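You operate a simulated robot arm through the tools that you are given. There is no shell and no other tool.

The job below is to be done with a simulated robot arm. You get a single attempt, and the scene is never put back.

TASK
Swap the yellow sheet in the sheet squarer for the white one and square it up.
Fine: yellow into the green tray; slide the squarer back against the wall before pushing the fence up.
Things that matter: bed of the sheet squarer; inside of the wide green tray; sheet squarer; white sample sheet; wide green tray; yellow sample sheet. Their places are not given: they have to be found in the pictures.

The check looks at the end state, three seconds after you hand in, the way a careful person would. Anything else that was tipped, shoved, dropped, spilled or broken makes it a failure. Flat cloth is picked up by pressing the open fingertips on it (5 to 10 N) and closing them slowly along it; thin cloth reads only 2 to 8 mm in the jaws.

THE ROBOT
A 7-joint arm with a two-finger parallel gripper, fixed in place. Base frame: the origin is at the foot of the arm, x ahead of it, y to its left, z up; the work surface is at about z = 740. Readings come in mm, degrees, newtons and seconds.
Its first joint turns from -166.0 to 166.0 degrees. Payload 3.43 kg.
The tool frame sits at the grasp point between the pads (the TCP): z along the fingers, y along the line on which they close. The tips reach 30 mm beyond it. The gripper opens to 94 mm. The fingers are 28 mm wide and 10 mm thick; the gripper's body (50 by 96 mm) begins 55 mm behind the TCP.
Orientation is that of the tool frame in the base frame, as [roll, pitch, yaw] about the fixed x, y, z axes, in that order (R = Rz(yaw) Ry(pitch) Rx(roll)). With the fingers straight down and closing along the base's y, the tool's x points along the base's -x, its y along +y and its z along -z.

THE INTERFACE
- The arm moves only by the tool send_rows. Its argument "commands" is text: rows parted by semicolons, each of 6 numbers parted by spaces: the shift along the tool's x, y, z in units of 20 mm (1.0 is 20 mm), then the turn, a rotation vector about the tool's x, y, z in units of 5 degrees (1.0 is 5 degrees). In form: x y z rx ry rz; .... A call has 1 to 20 rows; each row shifts and turns the commanded pose from where the row before left it, along the tool's axes as they then stand. "fingers" is the gripper command, from -1 (shut) to 1 (fully open), values between in proportion, set as the call begins (left out, the last holds). A call with a number of a shift or a turn outside -1 to 1 is refused whole. Rows are played at 5 a second. More than 50 mm and 8.6 degrees between two rows, or a gripper value outside its range, and nothing of the call is played. A pose out of reach is approached as far as the arm can. The call stops where the force on the tool passes 40 N (or 10 N more than at its start, if that is more) or the arm is blocked; 0.2 s more then pass. Each finger travels about 45 mm/s and halts on what it meets, pressing with about 29 N; the grip force reading is that of the motor and also rises with nothing between the fingers. The clock runs only during rows and for 0.2 s after the last one: add rows that do not move to give the fingers time. It gives the time, the measured TCP pose, the force on the tool (base axes), the opening and the grip force at its end, in the units of the frame above (readings bear some noise), with the torque about the TCP (base axes, N m) and any sound that the robot's microphone picked up.
- Cameras (640 x 400 px; columns grow to the right, rows downward): "scene" is fixed at [220.7, -497.5, 1339.8]; the picture's right is [0.40, -0.91, 0.00], its down [-0.77, -0.34, -0.54] and it looks along [0.49, 0.22, -0.84] (base axes); focal length 227 px, centre (320, 200). "wrist" rides on the gripper at [76, 14, -103] in the tool frame; the picture's right is [-0.18, 0.98, 0.00], its down [-0.75, -0.14, -0.64] and it looks along [-0.63, -0.12, 0.77] (tool axes); focal length 243 px, centre (320, 200).
- get_image(camera): a new picture of that camera. The clock stands still meanwhile.
- raise_lower(by): slides the trunk up (or, below 0, down) by that many mm; the arm rides with it, the base frame stays. It gives what a move gives, with no picture.
- measure_at(camera, pixels): for up to 12 pixels [column, row] of the newest picture of that camera ("zoom" is the newest enlarged one), the place [x, y, z] in the base frame of the surface seen there, good to about 2 mm. The clock stands still meanwhile.
- zoom(camera, box): a new picture of the part [left, top, right, bottom] of that camera's present view, enlarged. The clock stands still meanwhile.
- finish_job(): hands the job in; it is judged then, once.

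Leave the gripper open and the arm clear of the work at the hand-in unless told otherwise.

The tools are called after "Call:" as a command line: name --argument value ..., lists and objects as JSON in quotes. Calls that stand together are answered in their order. send_rows: Moves the arm, as the interface text tells. Its arguments: {"type":"object","properties":{"commands":{"type":"string"},"fingers":{"type":"number"}},"required":["commands"]} The other tools are called the same way: raise_lower (by) slides the trunk up or down; get_image (camera) takes a picture; measure_at (camera, pixels) gives the place of the surface under pixels of a picture; zoom (camera, box) takes an enlarged picture of a part of a camera's view; finish_job () hands the job in.

At the start:

```text
time_s: 0.0
tcp_pos: [589.1, -369.2, 1071.2]
ee_rot: [-180.0, 0.1, 180.0]
wrist_force: [-0.4, 0.0, -0.7]
torque: [0.0, -0.01, 0.06]
opening: 94.3
finger_force: 0.0
trunk travel left (down, up): [-250.0, 240.0]
```

scene: 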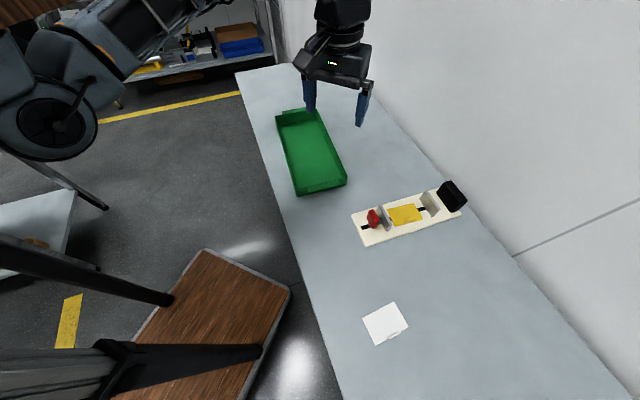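
wrist: 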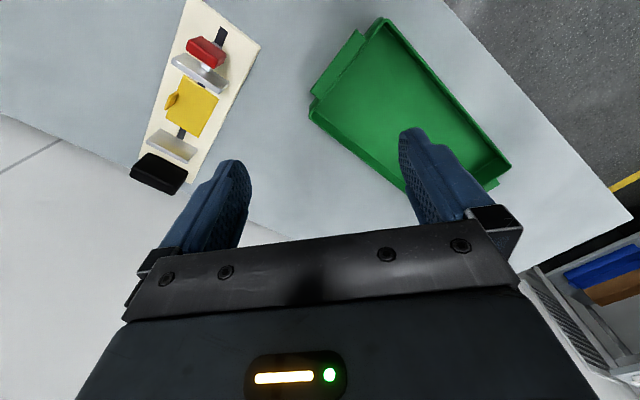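

I see the squarer in the scene picture near (405, 215) with the yellow sheet, the green tray near (310, 155) and the white sheet near (385, 323). I'll zoom in on each before I measure.

Call:
zoom --camera "scene" --box '[340, 170, 480, 257]'

Call:
zoom --camera "wrist" --box '[110, 0, 290, 200]'

Call:
zoom --camera "scene" --box '[340, 285, 436, 345]'

```text
4.57 times, centred on (410, 214) of scene
```

zoom: 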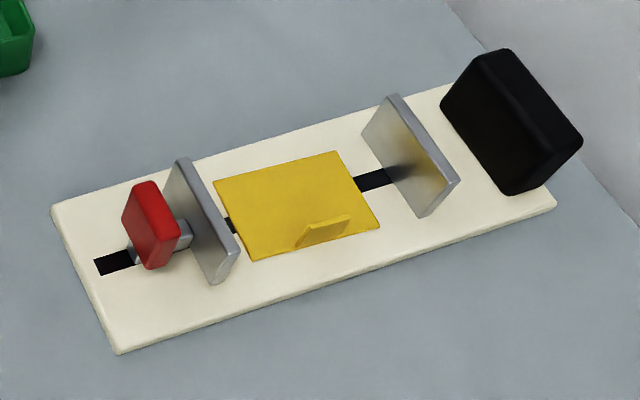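

```text
2.00 times, centred on (200, 100) of wrist
```

zoom: 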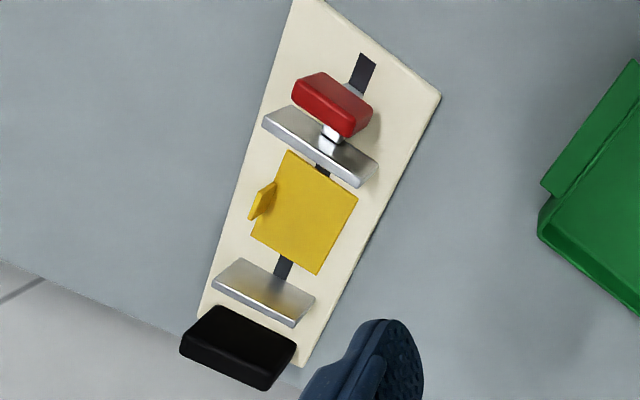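

```text
6.67 times, centred on (388, 315) of scene
```

zoom: 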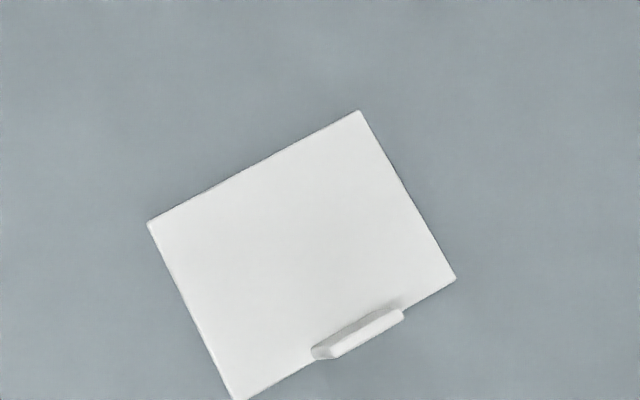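

The sheets carry an upright tab on one edge, and the squarer has a red-handled sliding fence, a fixed plate and a black bumper facing the wall. I'll measure the white sheet now, with corners at (150,223), (358,112), (455,278), (238,400) and tab at (360,333) in this zoom, plus spots in the scene picture.

Call:
measure_at --camera "zoom" --pixels '[[156, 226], [356, 118], [448, 277], [240, 394], [300, 240], [318, 352], [400, 314], [340, 349], [380, 325], [360, 336], [560, 200], [60, 300]]'

Call:
measure_at --camera "scene" --pixels '[[276, 117], [318, 108], [347, 182], [297, 194], [310, 150], [300, 130], [330, 175], [470, 180], [500, 230], [430, 140], [405, 150], [460, 260]]'

```text
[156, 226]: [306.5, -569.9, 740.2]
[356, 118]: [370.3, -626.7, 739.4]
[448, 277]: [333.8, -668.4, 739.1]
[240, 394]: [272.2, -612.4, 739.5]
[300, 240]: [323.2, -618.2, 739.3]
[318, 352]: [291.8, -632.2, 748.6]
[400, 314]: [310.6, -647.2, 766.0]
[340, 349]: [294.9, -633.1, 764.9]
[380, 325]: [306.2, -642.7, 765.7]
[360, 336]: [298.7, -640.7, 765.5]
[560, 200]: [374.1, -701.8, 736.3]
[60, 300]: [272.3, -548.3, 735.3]
```

```text
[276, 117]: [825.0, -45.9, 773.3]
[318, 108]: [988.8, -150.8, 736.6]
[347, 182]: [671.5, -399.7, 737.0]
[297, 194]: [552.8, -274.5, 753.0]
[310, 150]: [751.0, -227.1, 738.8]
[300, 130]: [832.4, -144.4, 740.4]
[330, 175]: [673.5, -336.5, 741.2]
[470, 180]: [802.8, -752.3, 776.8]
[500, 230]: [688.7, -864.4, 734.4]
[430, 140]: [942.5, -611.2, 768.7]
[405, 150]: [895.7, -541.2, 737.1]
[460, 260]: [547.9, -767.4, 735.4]
```

The wall foot lies on about x − y = 1554, so it runs at 45° to the base axes. The white sheet's tab top is at about z 765, around (300, −640). Next I'll zoom back in on the squarer and measure it.

Call:
zoom --camera "scene" --box '[340, 170, 480, 257]'

```text
4.57 times, centred on (410, 214) of scene
```

zoom: 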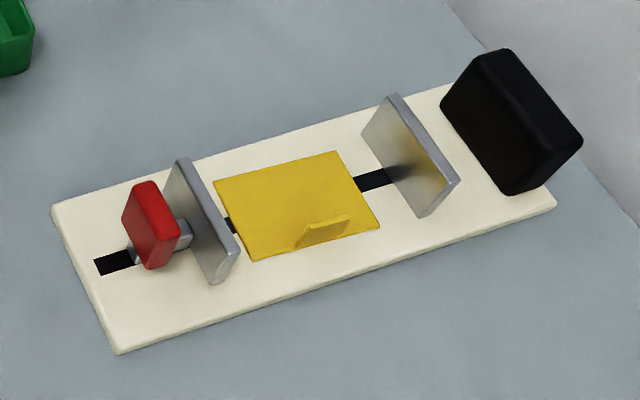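

I have the squarer zoom again. I'll measure the bed corners, yellow corners, tab, fence plates, red handle and black block.

Call:
measure_at --camera "zoom" --pixels '[[56, 207], [117, 348], [552, 204], [443, 88], [216, 184], [340, 155], [376, 226], [252, 256], [300, 244], [348, 219], [325, 229], [290, 200]]'

Call:
measure_at --camera "zoom" --pixels '[[181, 160], [236, 248], [222, 276], [393, 97], [458, 182], [427, 210], [155, 185], [178, 235], [130, 200], [150, 262], [160, 215], [200, 250]]'

Call:
measure_at --camera "zoom" --pixels '[[478, 60], [510, 52], [580, 142], [545, 150], [510, 190], [445, 105], [500, 125], [560, 175], [98, 268], [400, 170], [600, 190], [110, 262]]'

```text
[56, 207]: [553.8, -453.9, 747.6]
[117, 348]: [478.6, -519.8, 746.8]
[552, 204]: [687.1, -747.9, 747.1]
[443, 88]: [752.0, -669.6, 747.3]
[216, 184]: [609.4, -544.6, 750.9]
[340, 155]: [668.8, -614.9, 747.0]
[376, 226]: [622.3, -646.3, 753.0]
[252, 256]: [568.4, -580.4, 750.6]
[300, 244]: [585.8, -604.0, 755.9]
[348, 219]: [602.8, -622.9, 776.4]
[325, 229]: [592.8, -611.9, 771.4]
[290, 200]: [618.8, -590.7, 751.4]
```

```text
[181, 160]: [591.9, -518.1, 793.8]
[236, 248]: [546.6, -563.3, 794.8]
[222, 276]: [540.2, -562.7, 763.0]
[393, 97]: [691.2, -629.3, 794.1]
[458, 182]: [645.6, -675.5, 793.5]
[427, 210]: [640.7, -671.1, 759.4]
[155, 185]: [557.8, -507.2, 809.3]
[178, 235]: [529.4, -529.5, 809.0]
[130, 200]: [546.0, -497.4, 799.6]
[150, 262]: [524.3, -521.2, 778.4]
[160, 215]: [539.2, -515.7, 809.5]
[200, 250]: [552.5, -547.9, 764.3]
```

```text
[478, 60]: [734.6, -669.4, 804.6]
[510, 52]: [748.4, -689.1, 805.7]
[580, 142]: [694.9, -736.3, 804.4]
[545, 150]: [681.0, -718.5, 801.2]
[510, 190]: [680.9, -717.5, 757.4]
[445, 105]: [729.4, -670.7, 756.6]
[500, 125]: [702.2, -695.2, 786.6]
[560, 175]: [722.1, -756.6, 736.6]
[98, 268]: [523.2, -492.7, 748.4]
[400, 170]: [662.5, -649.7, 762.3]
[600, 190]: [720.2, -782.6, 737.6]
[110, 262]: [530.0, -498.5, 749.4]
```

The squarer's long axis sits at about −47.5° against a wall normal of −45°. Its back end is roughly 85 mm short of the wall. The bed top is z≈747, the plates reach z≈794 and the red handle z≈809. Next is the tray.

Call:
zoom --camera "scene" --box '[255, 95, 375, 205]'

```text
3.64 times, centred on (315, 150) of scene
```

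zoom: 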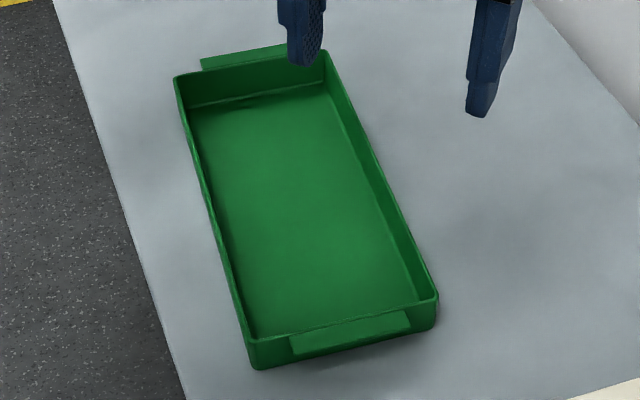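

The tray shows its rim and inside floor clearly. I'll measure the floor corners, the rim and the centre.

Call:
measure_at --camera "zoom" --pixels '[[178, 78], [322, 54], [434, 298], [254, 345], [200, 110], [320, 95], [412, 298], [258, 330], [295, 210], [340, 240], [260, 160], [500, 300]]'

```text
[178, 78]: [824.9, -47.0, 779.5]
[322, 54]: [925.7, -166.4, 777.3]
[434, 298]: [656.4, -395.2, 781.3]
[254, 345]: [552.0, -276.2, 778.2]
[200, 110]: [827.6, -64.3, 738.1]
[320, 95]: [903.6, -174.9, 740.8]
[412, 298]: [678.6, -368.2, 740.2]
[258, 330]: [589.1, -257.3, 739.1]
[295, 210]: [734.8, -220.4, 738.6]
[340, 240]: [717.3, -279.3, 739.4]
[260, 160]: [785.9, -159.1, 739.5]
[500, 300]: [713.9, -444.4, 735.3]
```

The tray rim is at z≈779 and its floor at z≈739, with the centre at about (740, −221). It measures roughly 356 × 158 mm and its long axis lies at 40°. The yellow tab is near (594, −613) on an edge running at about −50.7°. I'll first turn the tool by +50.7° about its z and bring the fingers to about 45 mm open.

Call:
send_rows --commands "0 0 0 0 0 1; 0 0 0 0 0 1; 0 0 0 0 0 1; 0 0 0 0 0 1; 0 0 0 0 0 1; 0 0 0 0 0 1; 0 0 0 0 0 1; 0 0 0 0 0 1; 0 0 0 0 0 1; 0 0 0 0 0 1; 0 0 0 0 0 0.14; 0 0 0 0 0 0" --fingers -0.05

```text
time_s: 2.6
tcp_pos: [590.2, -368.6, 1070.6]
ee_rot: [179.9, 0.0, 129.3]
wrist_force: [0.9, 0.4, -0.4]
torque: [-0.02, 0.0, 0.0]
opening: 44.8
finger_force: 0.0
trunk travel left (down, up): [-250.0, 240.0]
```

The yaw is now 129.3° and the opening 44.8 mm. I'll move over the yellow tab at about z 920 for a closer look.

Call:
send_rows --commands "-0.96 -0.757 0.75 0 0 0; -0.96 -0.757 0.75 0 0 0; -0.96 -0.757 0.75 0 0 0; -0.96 -0.757 0.75 0 0 0; -0.96 -0.757 0.75 0 0 0; -0.96 -0.757 0.75 0 0 0; -0.96 -0.757 0.75 0 0 0; -0.96 -0.757 0.75 0 0 0; -0.96 -0.757 0.75 0 0 0; -0.96 -0.757 0.75 0 0 0; 0 0 0 0 0 0"

Call:
get_image --camera "wrist"

Call:
get_image --camera "scene"

```text
time_s: 5.0
tcp_pos: [594.7, -612.6, 920.3]
ee_rot: [-180.0, 0.0, 129.3]
wrist_force: [0.0, -0.4, -0.4]
torque: [0.0, 0.01, -0.01]
opening: 44.9
finger_force: 0.0
trunk travel left (down, up): [-250.0, 240.0]
```

```text
taken
```

wrist: 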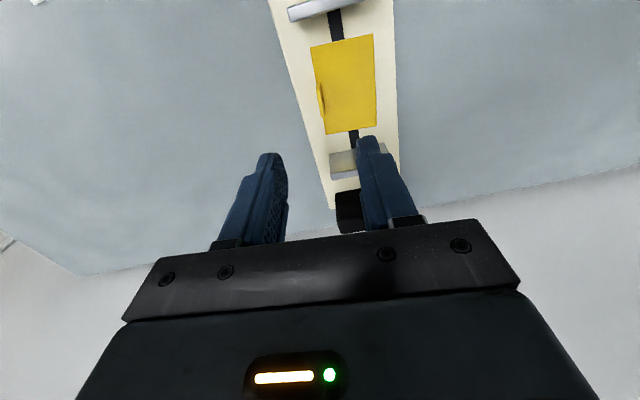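

```text
taken
```

scene: 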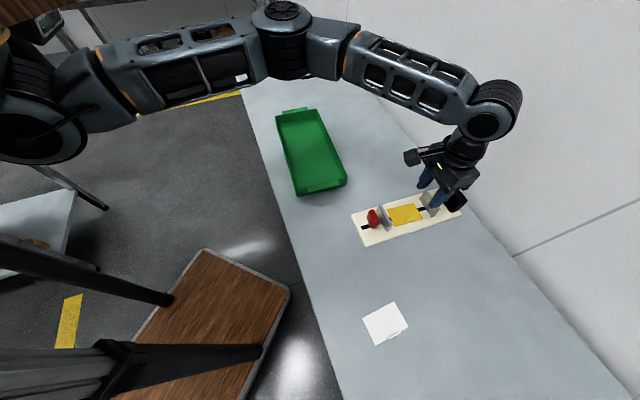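

The tab shows at about (321, 97) in the wrist picture, which is where the TCP's vertical should fall. I'll zoom in and measure it more closely.

Call:
zoom --camera "wrist" --box '[260, 0, 420, 200]'

```text
2.00 times, centred on (340, 100) of wrist
```

zoom: 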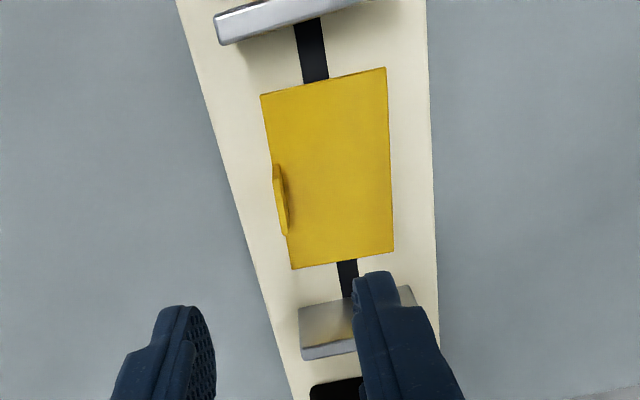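

Call:
measure_at --camera "zoom" --pixels '[[264, 97], [384, 71], [392, 250], [293, 267], [276, 168], [286, 232], [274, 185], [280, 205], [277, 175], [283, 225], [330, 170], [280, 215]]'

```text
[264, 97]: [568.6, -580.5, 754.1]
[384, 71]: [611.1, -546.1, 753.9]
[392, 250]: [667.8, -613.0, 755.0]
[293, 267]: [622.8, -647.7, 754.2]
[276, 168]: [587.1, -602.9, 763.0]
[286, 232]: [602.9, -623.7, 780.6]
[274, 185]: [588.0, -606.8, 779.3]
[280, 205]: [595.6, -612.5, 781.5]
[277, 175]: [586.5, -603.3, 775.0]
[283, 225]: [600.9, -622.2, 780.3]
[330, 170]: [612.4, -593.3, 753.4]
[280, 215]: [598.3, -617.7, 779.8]
```

The sheet top is at z≈754, the tab top at z≈780 and the tab centre at about (595, −613), all aligned with the TCP. I'll go down to TCP z≈789, which puts the tips at about z 759, straddling the tab.

Call:
send_rows --commands "0 0 1 0 0 0; 0 0 1 0 0 0; 0 0 1 0 0 0; 0 0 1 0 0 0; 0 0 1 0 0 0; 0 0 1 0 0 0; 0 0 0.5 0 0 0; 0 0 0 0 0 0"

Call:
get_image --camera "wrist"

Call:
zoom --camera "scene" --box '[360, 140, 500, 250]'

```text
time_s: 6.8
tcp_pos: [594.7, -612.4, 790.2]
ee_rot: [-179.9, 0.1, 129.2]
wrist_force: [-0.4, -0.3, -0.2]
torque: [-0.01, 0.0, -0.01]
opening: 44.8
finger_force: 0.0
trunk travel left (down, up): [-250.0, 240.0]
```

```text
taken
```

wrist: 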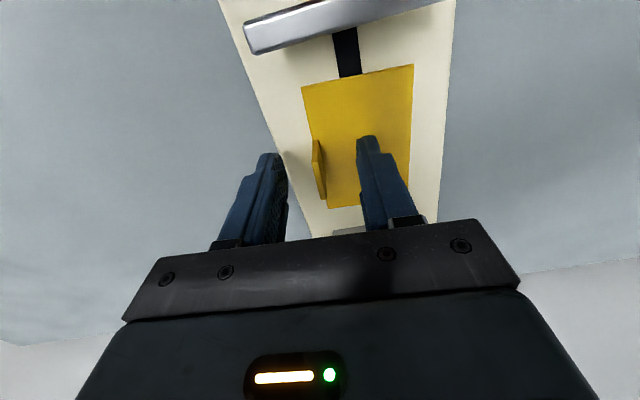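

```text
3.64 times, centred on (430, 195) of scene
```

zoom: 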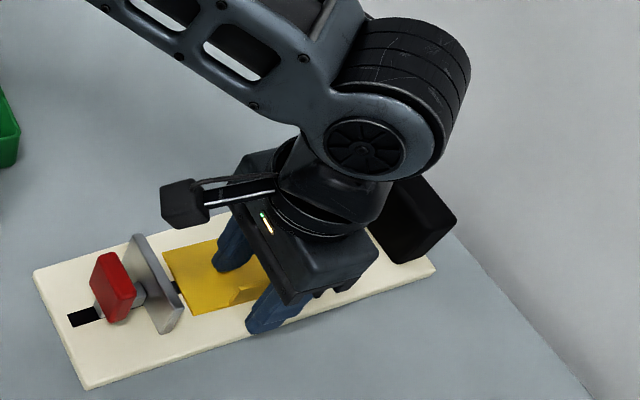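

The tab stands between the fingers with clearance on both sides. I'll close on it and wait.

Call:
send_rows --commands "0 0 0 0 0 0; 0 0 0 0 0 0; 0 0 0 0 0 0; 0 0 0 0 0 0; 0 0 0 0 0 0; 0 0 0 0 0 0" --fingers -1

Call:
get_image --camera "wrist"

```text
time_s: 8.2
tcp_pos: [595.8, -611.9, 791.4]
ee_rot: [-180.0, -0.1, 129.2]
wrist_force: [0.0, 0.5, -0.1]
torque: [0.0, 0.02, -0.01]
opening: 2.5
finger_force: 29.2
trunk travel left (down, up): [-250.0, 240.0]
```

```text
taken
```

wrist: 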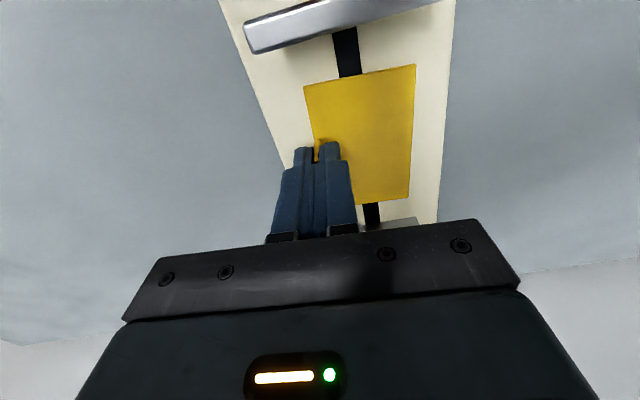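

The opening reads 2.5 mm with the tab in the jaws, so it's gripped. I'll lift slowly about 30 mm and check that the sheet comes up without touching anything.

Call:
send_rows --commands "0 0 -0.4 0 0 0; 0 0 -0.4 0 0 0; 0 0 -0.4 0 0 0; 0 0 -0.5 0 0 0; 0 0 0 0 0 0"

Call:
get_image --camera "wrist"

Call:
zoom --camera "scene" --box '[340, 140, 480, 250]'

```text
time_s: 9.4
tcp_pos: [594.5, -612.4, 824.6]
ee_rot: [-180.0, -0.1, 129.3]
wrist_force: [0.9, 0.0, -0.3]
torque: [-0.02, 0.01, -0.03]
opening: 2.6
finger_force: 29.2
trunk travel left (down, up): [-250.0, 240.0]
```

```text
taken
```

wrist: 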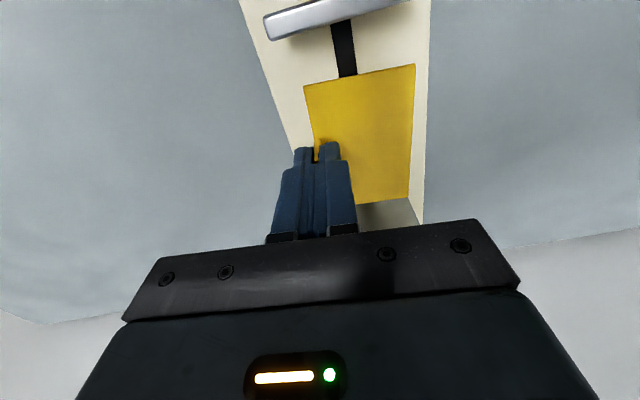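

```text
3.64 times, centred on (410, 195) of scene
```

zoom: 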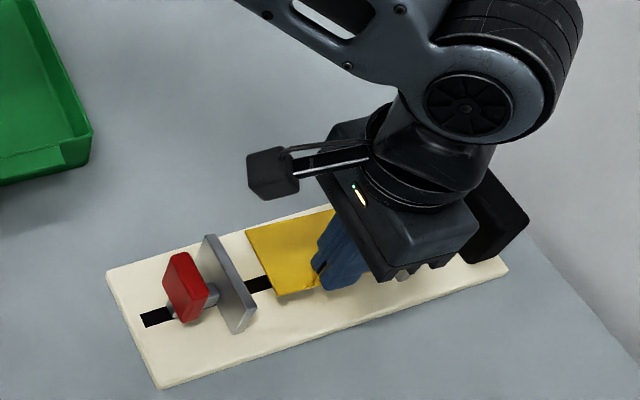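

The sheet rides level in the jaws and is clear of the bed. I'll lift it another 100 mm and carry it over the tray to TCP (719, −239), so the sheet's centre lands near the tray centre.

Call:
send_rows --commands "0 0 -1 0 0 0; 0 0 -1 0 0 0; 0 0 -1 0 0 0; 0 0 -1 0 0 0; 0 0 -1 0 0 0; 0 0 0 0 0 0"

Call:
send_rows --commands "0.618 0.979 0 0 0 0; 0.618 0.979 0 0 0 0; 0.618 0.979 0 0 0 0; 0.618 0.979 0 0 0 0; 0.618 0.979 0 0 0 0; 0.618 0.979 0 0 0 0; 0.618 0.979 0 0 0 0; 0.618 0.979 0 0 0 0; 0.618 0.979 0 0 0 0; 0.618 0.979 0 0 0 0; 0.618 0.979 0 0 0 0; 0.618 0.979 0 0 0 0; 0.618 0.979 0 0 0 0; 0.618 0.979 0 0 0 0; 0.618 0.979 0 0 0 0; 0.618 0.979 0 0 0 0; 0.618 0.979 0 0 0 0; 0 0 0 0 0 0; 0 0 0 0 0 0"

Call:
get_image --camera "wrist"

Call:
get_image --camera "scene"

```text
time_s: 10.8
tcp_pos: [594.4, -612.7, 925.6]
ee_rot: [179.9, 0.0, 129.3]
wrist_force: [-0.4, -0.2, -0.7]
torque: [-0.06, 0.01, 0.01]
opening: 2.6
finger_force: 28.9
trunk travel left (down, up): [-250.0, 240.0]
```

```text
time_s: 14.8
tcp_pos: [719.6, -239.0, 924.4]
ee_rot: [179.9, 0.0, 129.3]
wrist_force: [-0.1, 0.6, 0.4]
torque: [0.0, 0.02, -0.02]
opening: 2.6
finger_force: 28.7
trunk travel left (down, up): [-250.0, 240.0]
```

```text
taken
```

wrist: 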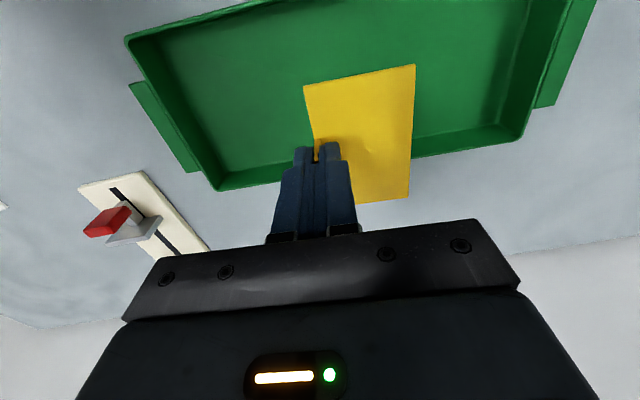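

```text
taken
```

scene: 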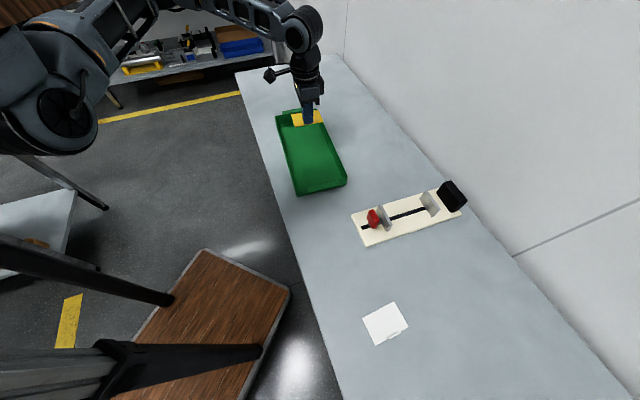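

The yellow sheet is over the tray's middle. I'll lower it to about z 788, just above contact, then ease it down.

Call:
send_rows --commands "0 0 0.9 0 0 0; 0 0 0.9 0 0 0; 0 0 0.9 0 0 0; 0 0 0.9 0 0 0; 0 0 0.9 0 0 0; 0 0 0.9 0 0 0; 0 0 0.7 0 0 0; 0 0 0.4 0 0 0; 0 0 0.3 0 0 0; 0 0 0 0 0 0"

Call:
get_image --camera "wrist"

Call:
zoom --camera "scene" --box '[255, 85, 375, 205]'

```text
time_s: 17.0
tcp_pos: [717.9, -239.2, 789.0]
ee_rot: [-180.0, 0.0, 129.3]
wrist_force: [-0.2, -1.1, 0.5]
torque: [-0.01, -0.03, 0.0]
opening: 2.2
finger_force: 29.5
trunk travel left (down, up): [-250.0, 240.0]
```

```text
taken
```

wrist: 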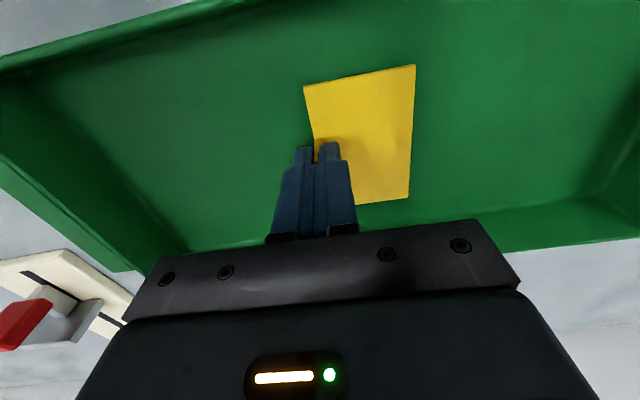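

```text
3.33 times, centred on (315, 145) of scene
```

zoom: 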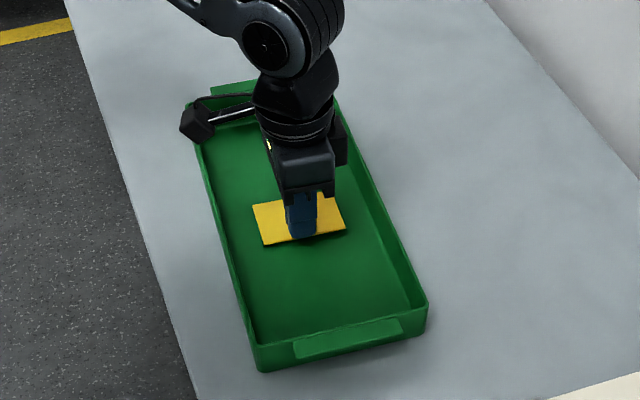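

The sheet is well inside the walls and just above the floor. I'll ease down another few mm, watching for contact.

Call:
send_rows --commands "0 0 0.1 0 0 0; 0 0 0.1 0 0 0; 0 0 0 0 0 0"

```text
time_s: 17.8
tcp_pos: [719.0, -238.7, 784.3]
ee_rot: [-179.9, 0.0, 129.2]
wrist_force: [-0.3, 0.1, -0.6]
torque: [0.0, 0.01, 0.01]
opening: 2.3
finger_force: 28.6
trunk travel left (down, up): [-250.0, 240.0]
```

There's no contact force yet at z 784. I'll take one more 2 mm step.

Call:
send_rows --commands "0 0 0.1 0 0 0; 0 0 0 0 0 0"

```text
time_s: 18.4
tcp_pos: [718.0, -238.3, 784.1]
ee_rot: [-180.0, -0.1, 129.3]
wrist_force: [-1.5, 0.9, 5.4]
torque: [0.08, 0.02, 0.03]
opening: 2.5
finger_force: 29.3
trunk travel left (down, up): [-250.0, 240.0]
```

The force rose to 5.4 N upward, so the sheet rests on the tray floor. I'll open the fingers to about 45 mm.

Call:
send_rows --commands "0 0 0 0 0 0; 0 0 0 0 0 0; 0 0 0 0 0 0; 0 0 0 0 0 0" --fingers -0.05

Call:
send_rows --commands "0 0 -0.4 0 0 0; 0 0 -0.8 0 0 0; 0 0 -1 0 0 0; 0 0 -1 0 0 0; 0 0 -1 0 0 0; 0 0 -1 0 0 0; 0 0 -1 0 0 0; 0 0 0 0 0 0"

Call:
get_image --camera "wrist"

Call:
get_image --camera "scene"

```text
time_s: 19.4
tcp_pos: [718.9, -238.3, 783.0]
ee_rot: [-179.9, 0.1, 129.2]
wrist_force: [0.6, -0.9, 0.0]
torque: [-0.02, 0.01, 0.0]
opening: 44.5
finger_force: 0.1
trunk travel left (down, up): [-250.0, 240.0]
```

```text
time_s: 21.2
tcp_pos: [718.9, -238.9, 907.3]
ee_rot: [-180.0, 0.0, 129.3]
wrist_force: [0.2, 0.0, -0.5]
torque: [-0.02, 0.04, 0.0]
opening: 44.8
finger_force: 0.1
trunk travel left (down, up): [-250.0, 240.0]
```

```text
taken
```

wrist: 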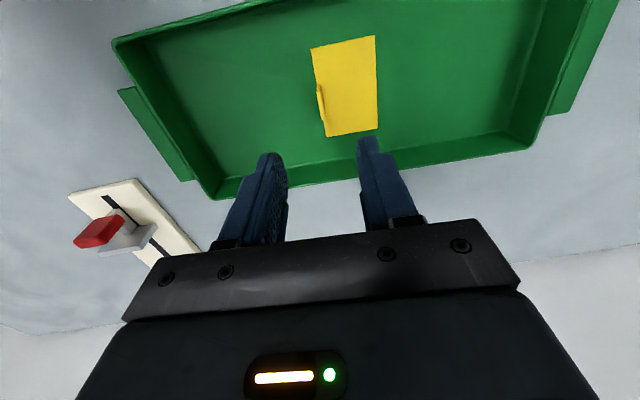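

```text
taken
```

scene: 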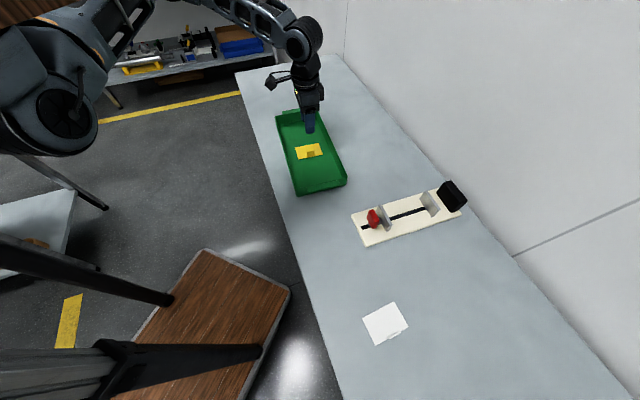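

The yellow sheet lies flat inside the tray. Before sliding the squarer I'll re-measure the bed's front and rear edges and the wall foot.

Call:
zoom --camera "scene" --box '[340, 165, 500, 265]'

```text
4.00 times, centred on (420, 215) of scene
```

zoom: 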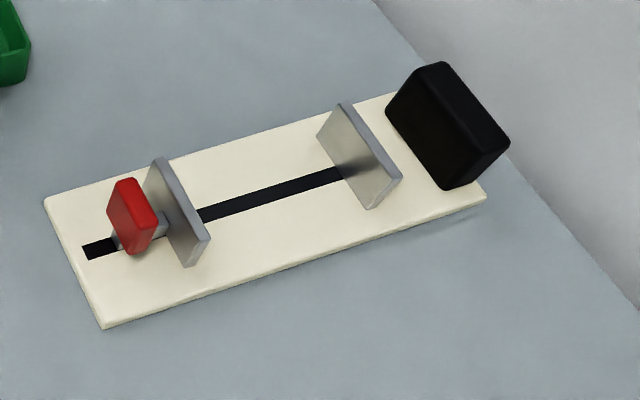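

Call:
measure_at --camera "zoom" --pixels '[[48, 203], [104, 323], [484, 195], [392, 97], [60, 225], [75, 260], [92, 300], [250, 277], [400, 227], [100, 186], [250, 141], [300, 125]]'

Call:
measure_at --camera "zoom" --pixels '[[391, 30], [450, 90], [540, 190], [620, 285], [470, 60], [600, 180], [560, 250], [508, 145], [436, 64], [500, 160], [152, 222], [120, 185]]'

```text
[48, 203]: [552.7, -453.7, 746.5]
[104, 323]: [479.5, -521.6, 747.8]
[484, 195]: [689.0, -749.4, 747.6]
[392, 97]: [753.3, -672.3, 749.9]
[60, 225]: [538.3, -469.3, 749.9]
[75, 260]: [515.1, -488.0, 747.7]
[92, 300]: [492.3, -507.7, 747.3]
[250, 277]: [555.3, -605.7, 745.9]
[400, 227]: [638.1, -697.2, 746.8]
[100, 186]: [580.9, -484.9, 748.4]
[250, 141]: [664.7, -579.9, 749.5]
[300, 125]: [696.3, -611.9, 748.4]
```

```text
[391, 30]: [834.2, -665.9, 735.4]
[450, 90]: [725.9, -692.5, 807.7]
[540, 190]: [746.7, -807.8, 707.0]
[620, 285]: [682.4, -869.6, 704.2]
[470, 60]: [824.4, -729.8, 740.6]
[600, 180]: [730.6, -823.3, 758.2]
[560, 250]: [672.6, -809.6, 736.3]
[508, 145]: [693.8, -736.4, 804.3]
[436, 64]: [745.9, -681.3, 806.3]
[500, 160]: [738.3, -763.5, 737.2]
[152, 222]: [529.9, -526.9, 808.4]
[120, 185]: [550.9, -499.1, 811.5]
```

The table edge sits about 30 mm before the wall, so the bed's end will overhang a little, which is fine on a 300 mm bed. The bed's front edge centre is at about (516, −488), and the squarer must go roughly 82–90 mm along (0.707, −0.707) and turn about 2.5° to lie flush. I'll push its front edge with both fingers spread about 60 mm and squared to the wall. First I'll go to a spot in front of it, at z 907.

Call:
send_rows --commands "0 0 0 0 0 -0.57; 0 0 0 0 0 -0.57; 0 -1 0 0 0 0; 0 -1 0 0 0 0; 0 -1 0 0 0 0; 0 -1 0 0 0 0; 0 -1 0 0 0 0; 0 -1 0 0 0 0; 0 -1 0 0 0 0; 0 -1 0 0 0 0; 0 -1 0 0 0 0; 0 -1 0 0 0 0; 0 -1 0 0 0 0; 0 -1 0 0 0 0; 0 -1 0 0 0 0; 0 -1 0 0 0 0; 0 -1 0 0 0 0; 0 -1 0 0 0 0; 0 0 0 0 0 0" --fingers 0.273

Call:
get_image --camera "wrist"

Call:
get_image --camera "scene"

```text
time_s: 25.2
tcp_pos: [491.2, -466.4, 907.2]
ee_rot: [-180.0, 0.0, 135.1]
wrist_force: [0.4, 0.3, 0.0]
torque: [-0.01, 0.0, 0.0]
opening: 59.8
finger_force: 0.1
trunk travel left (down, up): [-250.0, 240.0]
```

```text
taken
```

wrist: 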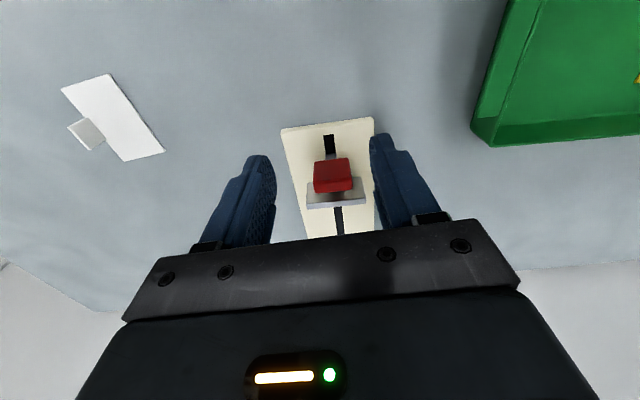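

```text
taken
```

scene: 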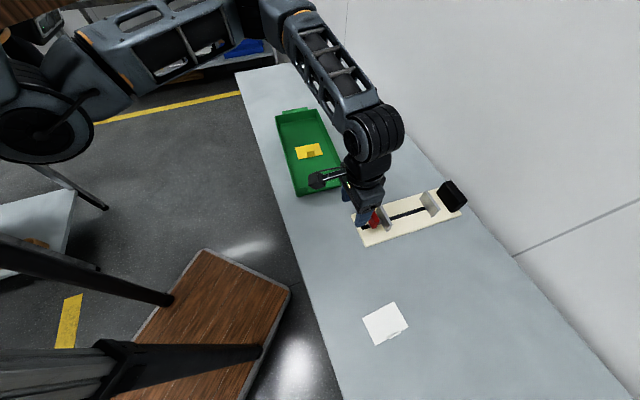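

The TCP is at (491, −466), about 17 mm short of the front edge. I'll confirm the front edge position from the wrist view, with the edge running roughly from (283,130) to (372,118).

Call:
zoom --camera "wrist" --box '[240, 90, 400, 240]'

```text
2.67 times, centred on (320, 165) of wrist
```

zoom: 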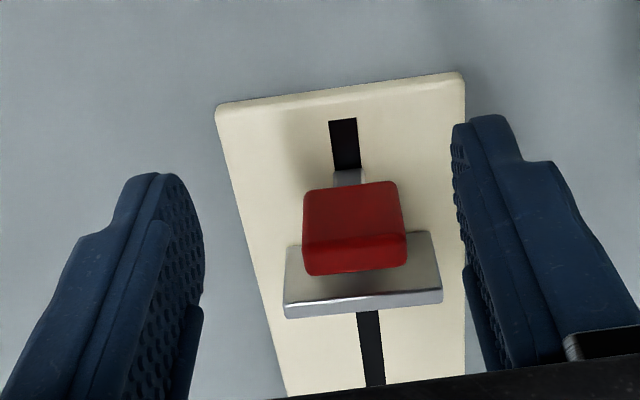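

Call:
measure_at --camera "zoom" --pixels '[[224, 116], [456, 84], [280, 107], [340, 98], [400, 90], [310, 190], [395, 190], [310, 265], [400, 262], [292, 312], [440, 297], [345, 180]]'

```text
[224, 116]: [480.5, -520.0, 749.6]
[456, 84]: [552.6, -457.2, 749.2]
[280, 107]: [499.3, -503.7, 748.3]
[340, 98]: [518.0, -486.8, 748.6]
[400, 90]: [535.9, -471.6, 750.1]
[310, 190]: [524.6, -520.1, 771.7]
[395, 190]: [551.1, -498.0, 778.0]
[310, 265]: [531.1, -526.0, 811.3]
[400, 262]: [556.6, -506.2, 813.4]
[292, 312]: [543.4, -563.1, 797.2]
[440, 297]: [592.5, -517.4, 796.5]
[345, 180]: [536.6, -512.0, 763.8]
```

The front edge is confirmed at n≈710 along the wall normal. The red handle's near face is at n≈740, so my fingers clear it. I'll lower to TCP z≈769, with the tips about 3–4 mm above the table and below the bed's top.

Call:
send_rows --commands "0 0 1 0 0 0; 0 0 1 0 0 0; 0 0 1 0 0 0; 0 0 1 0 0 0; 0 0 1 0 0 0; 0 0 1 0 0 0; 0 0 0.6 0 0 0; 0 0 0.3 0 0 0; 0 0 0 0 0 0"

Call:
get_image --camera "wrist"

Call:
zoom --camera "scene" --box '[320, 140, 480, 260]'

```text
time_s: 27.2
tcp_pos: [492.9, -464.4, 770.6]
ee_rot: [180.0, 0.1, 135.0]
wrist_force: [0.0, 3.0, 17.0]
torque: [0.37, -0.03, -0.02]
opening: 59.8
finger_force: 0.1
trunk travel left (down, up): [-250.0, 240.0]
```

```text
taken
```

wrist: 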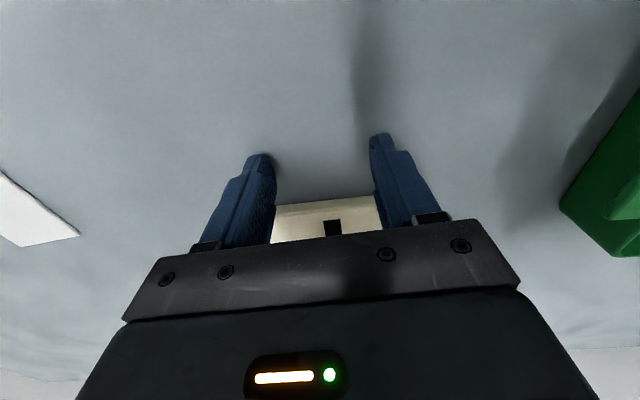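

```text
3.33 times, centred on (400, 200) of scene
```

zoom: 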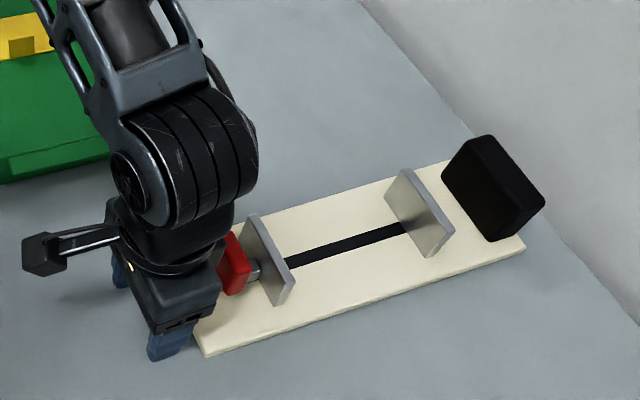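

The force reads 17 N upward at TCP z 770.6, so the tips are touching the table and it is nearer z 740. I'll back off about 3.5 mm and check that the force drops.

Call:
send_rows --commands "0 0 -0.18 0 0 0; 0 0 0 0 0 0"

```text
time_s: 27.8
tcp_pos: [492.3, -465.3, 771.9]
ee_rot: [180.0, 0.1, 135.0]
wrist_force: [-0.2, -0.6, -0.8]
torque: [-0.05, -0.01, 0.01]
opening: 60.1
finger_force: 0.0
trunk travel left (down, up): [-250.0, 240.0]
```

The force is near zero at z 772. Now I'll push along −tool x, toward the wall, beginning with 30 mm slowly and then looking.

Call:
send_rows --commands "-0.25 0 0 0 0 0; -0.25 0 0 0 0 0; -0.25 0 0 0 0 0; -0.25 0 0 0 0 0; -0.25 0 0 0 0 0; -0.25 0 0 0 0 0; 0 0 0 0 0 0"

Call:
get_image --camera "wrist"

Call:
zoom --camera "scene" --box '[320, 140, 480, 260]'

```text
time_s: 29.4
tcp_pos: [514.3, -486.4, 772.2]
ee_rot: [179.9, -0.1, 135.0]
wrist_force: [-0.3, 0.7, -0.2]
torque: [-0.01, 0.03, -0.01]
opening: 60.0
finger_force: 0.1
trunk travel left (down, up): [-250.0, 240.0]
```

```text
taken
```

wrist: 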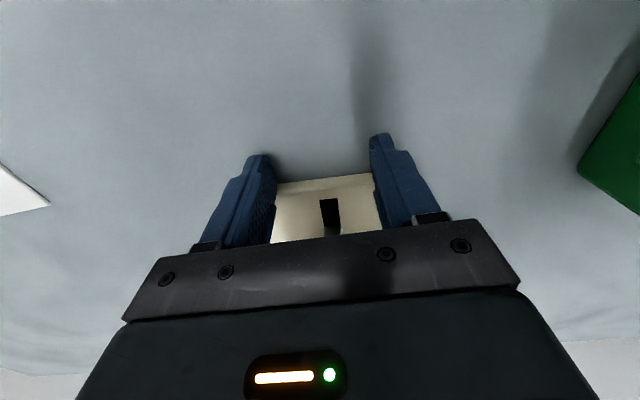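

```text
3.33 times, centred on (400, 200) of scene
```

zoom: 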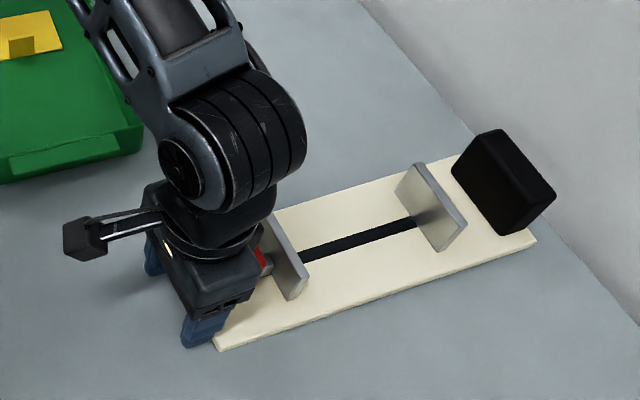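

The squarer is moving with the fingers and turning straight. It has gone about 11 mm and about 75 mm remain. I'll push another 50 mm.

Call:
send_rows --commands "-0.25 0 0 0 0 0; -0.25 0 0 0 0 0; -0.25 0 0 0 0 0; -0.25 0 0 0 0 0; -0.25 0 0 0 0 0; -0.25 0 0 0 0 0; -0.25 0 0 0 0 0; -0.25 0 0 0 0 0; -0.25 0 0 0 0 0; -0.25 0 0 0 0 0; 0 0 0 0 0 0"

Call:
zoom --camera "scene" --box '[340, 130, 500, 250]'

```text
time_s: 31.8
tcp_pos: [549.3, -521.9, 773.1]
ee_rot: [-179.9, 0.0, 134.9]
wrist_force: [-1.3, 1.1, 0.6]
torque: [0.0, 0.05, -0.07]
opening: 60.1
finger_force: 0.2
trunk travel left (down, up): [-250.0, 240.0]
```

```text
3.33 times, centred on (420, 190) of scene
```

zoom: 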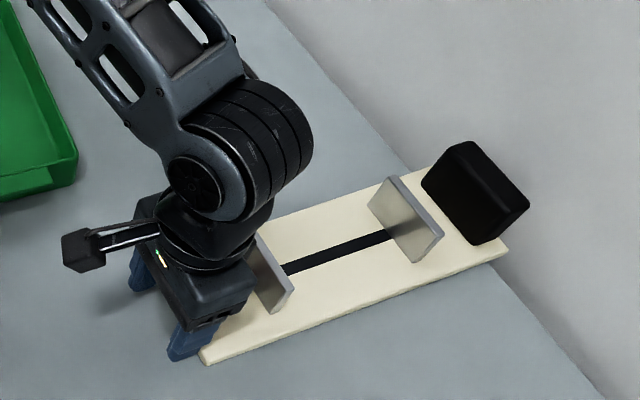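

About 20–27 mm should remain. I'll push on in 2 mm rows, 14 mm first, then feel for contact.

Call:
send_rows --commands "-0.1 0 0 0 0 0; -0.1 0 0 0 0 0; -0.1 0 0 0 0 0; -0.1 0 0 0 0 0; -0.1 0 0 0 0 0; -0.1 0 0 0 0 0; -0.1 0 0 0 0 0; 0 0 0 0 0 0"

Call:
zoom --camera "scene" --box '[400, 150, 500, 230]'

```text
time_s: 33.6
tcp_pos: [559.0, -530.7, 771.5]
ee_rot: [180.0, 0.0, 135.0]
wrist_force: [-1.1, 1.3, 1.5]
torque: [0.03, 0.01, 0.06]
opening: 60.1
finger_force: 0.1
trunk travel left (down, up): [-250.0, 240.0]
```

```text
5.00 times, centred on (450, 190) of scene
```

zoom: 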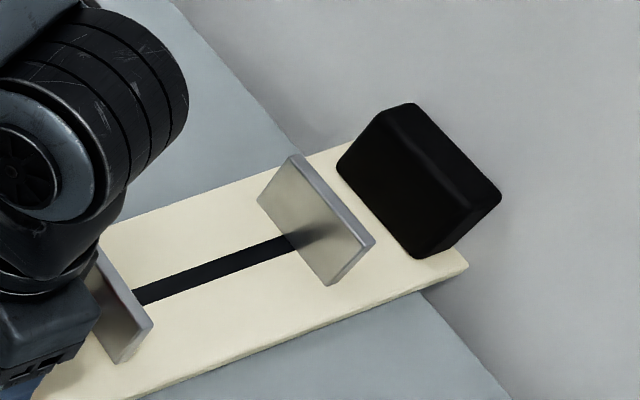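

I'll measure the gap that's left: bed rear corner at (464,264), block top rear edge from (415,105) to (498,195), and the wall nearby.

Call:
measure_at --camera "zoom" --pixels '[[463, 263], [496, 197], [413, 107], [350, 148], [480, 260], [520, 200], [440, 90], [470, 320], [380, 360], [300, 162], [372, 240], [455, 150]]'

```text
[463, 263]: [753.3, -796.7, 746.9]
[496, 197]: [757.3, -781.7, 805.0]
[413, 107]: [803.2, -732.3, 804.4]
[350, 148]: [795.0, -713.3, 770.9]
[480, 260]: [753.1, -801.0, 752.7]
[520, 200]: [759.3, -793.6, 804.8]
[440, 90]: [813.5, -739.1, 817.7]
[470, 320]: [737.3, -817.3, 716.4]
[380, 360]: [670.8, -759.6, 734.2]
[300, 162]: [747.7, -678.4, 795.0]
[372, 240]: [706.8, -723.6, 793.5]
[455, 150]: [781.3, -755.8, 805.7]
```

The near rear corner is at x−y ≈ 1550 against the wall's 1554, so about 3 mm remain and the squarer has turned parallel. I'll push in small steps until I feel the wall.

Call:
send_rows --commands "-0.1 0 0 0 0 0; -0.1 0 0 0 0 0; 0 0 0 0 0 0"

```text
time_s: 34.5
tcp_pos: [558.2, -532.5, 770.6]
ee_rot: [179.9, -0.6, 134.9]
wrist_force: [-5.0, 7.4, 1.3]
torque: [0.12, 0.04, 0.26]
opening: 60.1
finger_force: 0.6
trunk travel left (down, up): [-250.0, 240.0]
stopped in row 3: the force on the tool passed its limit at 41 N (the readings are from after the stop); the commanded pose is now the measured one
```

The force passed 41 N, so the squarer has met the wall. I'll look and measure the rear corners again for any gap or skew.

Call:
zoom --camera "scene" --box '[400, 140, 500, 220]'

Call:
get_image --camera "wrist"

```text
5.00 times, centred on (450, 180) of scene
```

zoom: 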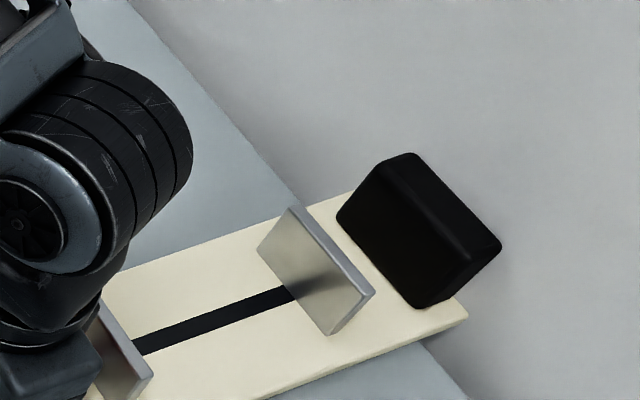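

```text
taken
```

wrist: 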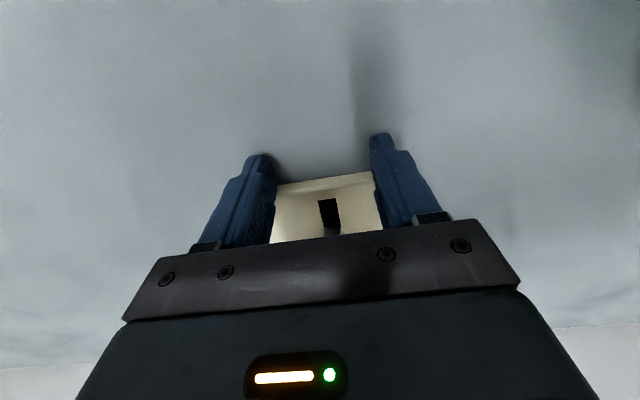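

Call:
measure_at --camera "zoom" --pixels '[[464, 312], [350, 194], [496, 247], [412, 157], [340, 225], [420, 305], [296, 210], [372, 292], [480, 300], [520, 240], [330, 180], [405, 355]]'

Call:
measure_at --camera "wrist" --pixels '[[282, 186], [300, 183], [330, 179], [350, 176], [366, 174]]'

```text
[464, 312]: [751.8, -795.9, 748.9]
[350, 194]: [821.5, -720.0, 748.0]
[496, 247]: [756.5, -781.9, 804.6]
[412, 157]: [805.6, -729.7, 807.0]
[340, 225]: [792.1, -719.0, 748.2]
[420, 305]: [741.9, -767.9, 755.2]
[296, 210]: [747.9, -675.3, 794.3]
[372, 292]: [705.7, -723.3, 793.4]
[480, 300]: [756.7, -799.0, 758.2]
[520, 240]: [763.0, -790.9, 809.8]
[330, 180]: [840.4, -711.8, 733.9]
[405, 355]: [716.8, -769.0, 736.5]
```

```text
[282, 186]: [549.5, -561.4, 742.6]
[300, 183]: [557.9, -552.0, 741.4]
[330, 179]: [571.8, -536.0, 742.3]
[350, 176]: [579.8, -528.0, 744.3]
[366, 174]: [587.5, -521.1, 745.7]
```

The rear edge could still be slightly skewed. I'll check by measuring the bed's long edges in a wider zoom.

Call:
zoom --camera "scene" --box '[350, 140, 510, 240]'

```text
4.00 times, centred on (430, 190) of scene
```

zoom: 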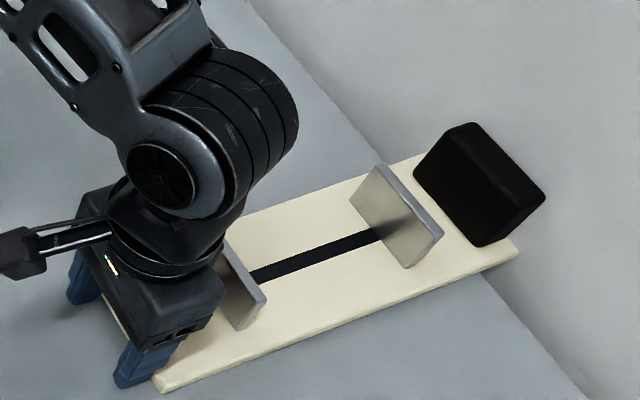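

Call:
measure_at --camera "zoom" --pixels '[[158, 386], [200, 366], [260, 342], [320, 319], [380, 297], [440, 273], [490, 255], [515, 245], [250, 215], [300, 200], [350, 181], [422, 157]]'

```text
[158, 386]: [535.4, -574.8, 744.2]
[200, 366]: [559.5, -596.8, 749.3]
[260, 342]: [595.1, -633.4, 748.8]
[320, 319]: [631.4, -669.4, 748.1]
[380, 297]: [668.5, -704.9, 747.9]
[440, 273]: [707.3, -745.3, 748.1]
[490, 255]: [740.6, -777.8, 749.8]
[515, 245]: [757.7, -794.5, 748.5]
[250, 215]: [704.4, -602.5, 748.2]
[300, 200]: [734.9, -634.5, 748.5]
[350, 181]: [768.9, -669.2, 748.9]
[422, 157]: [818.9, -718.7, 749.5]
```

The long edges measure −45.0°, exactly normal to the wall, and the rear corner is at x−y≈1552 against the wall's 1554. The squarer is flush and still pressed at about 9 N. I'll back the fingers away 30 mm and lift.

Call:
send_rows --commands "0.2 0 0 0 0 0; 0.3 0 0 0 0 0; 0.5 0 0 0 0 0; 0.5 0 0 0 0 0; 0 0 -0.5 0 0 0; 0 0 -1 0 0 0; 0 0 -1 0 0 0; 0 0 -1 0 0 0; 0 0 -1 0 0 0; 0 0 -1 0 0 0; 0 0 -1 0 0 0; 0 0 0 0 0 0"

Call:
get_image --camera "wrist"

Call:
get_image --camera "scene"

```text
time_s: 37.1
tcp_pos: [539.6, -512.3, 902.8]
ee_rot: [179.8, -0.3, 135.0]
wrist_force: [0.4, -0.3, -0.3]
torque: [0.02, 0.0, 0.03]
opening: 59.8
finger_force: 0.0
trunk travel left (down, up): [-250.0, 240.0]
```

```text
taken
```

wrist: 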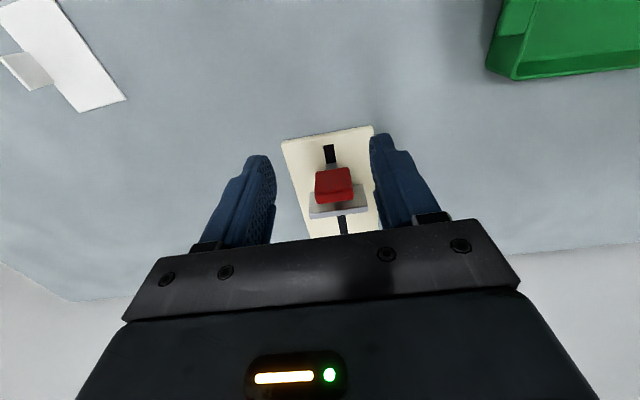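

```text
taken
```

scene: 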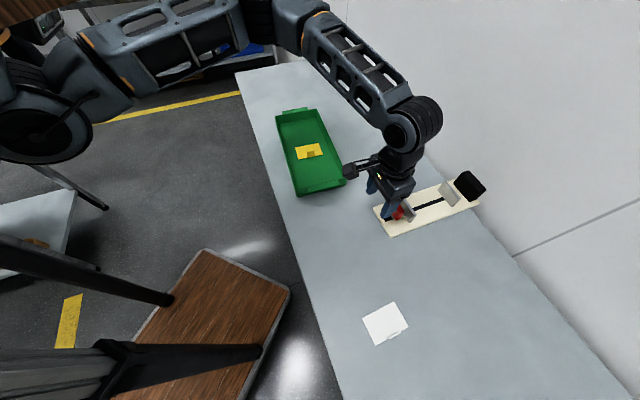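

The squarer stays put and the arm is clear. Next I'll go above the white sheet's tab near (302, −641) at z≈903, turn the tool by about +2.7° in yaw to match its edge, and look from there.

Call:
send_rows --commands "0.296 -0.996 0 0 0 0; 0.296 -0.996 0 0 0 0; 0.296 -0.996 0 0 0 0; 0.296 -0.996 0 0 0 0; 0.296 -0.996 0 0 0 0; 0.296 -0.996 0 0 0 0; 0.296 -0.996 0 0 0 0; 0.296 -0.996 0 0 0 0; 0.296 -0.996 0 0 0 0; 0.296 -0.996 0 0 0 0; 0.296 -0.996 0 0 0 0; 0.296 -0.996 0 0 0 0; 0.296 -0.996 0 0 0 0; 0 0 0 0 0 -0.54; 0 0 0 0 0 0" --fingers -0.05

Call:
get_image --camera "wrist"

Call:
get_image --camera "scene"

```text
time_s: 40.3
tcp_pos: [302.0, -639.4, 903.1]
ee_rot: [179.9, -0.4, 137.7]
wrist_force: [0.5, 0.0, 0.6]
torque: [0.02, -0.01, -0.01]
opening: 44.8
finger_force: 0.0
trunk travel left (down, up): [-250.0, 240.0]
```

```text
taken
```

wrist: 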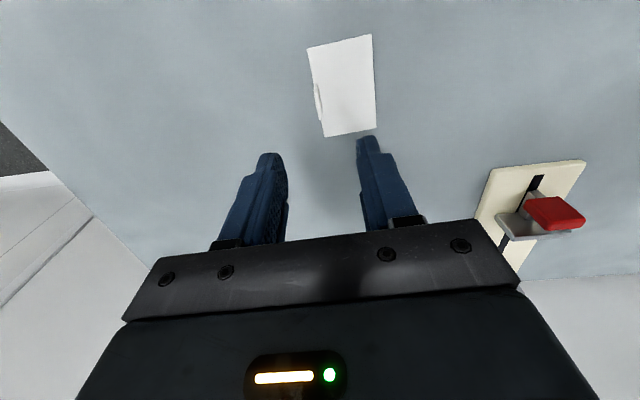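

```text
taken
```

scene: 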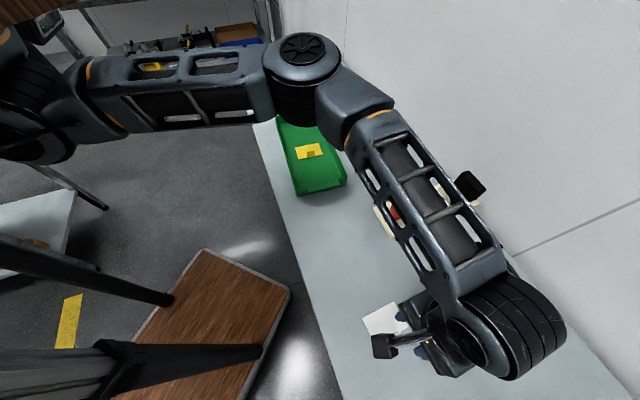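

The white sheet shows with its tab at about (319, 100) in the wrist picture. The pitch is off by −0.4°, which I'll correct. First I'll zoom and measure the tab.

Call:
zoom --camera "wrist" --box '[260, 10, 420, 160]'

```text
2.67 times, centred on (340, 85) of wrist
```

zoom: 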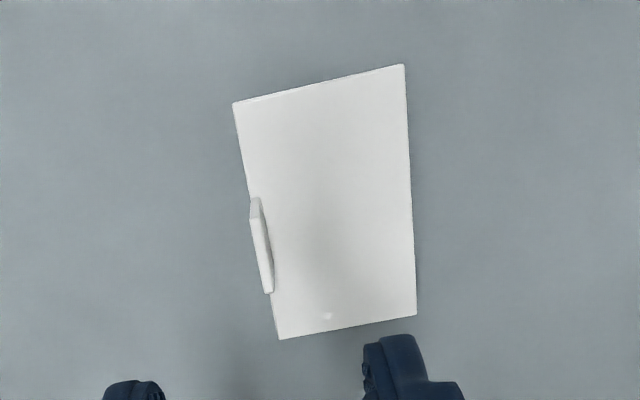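

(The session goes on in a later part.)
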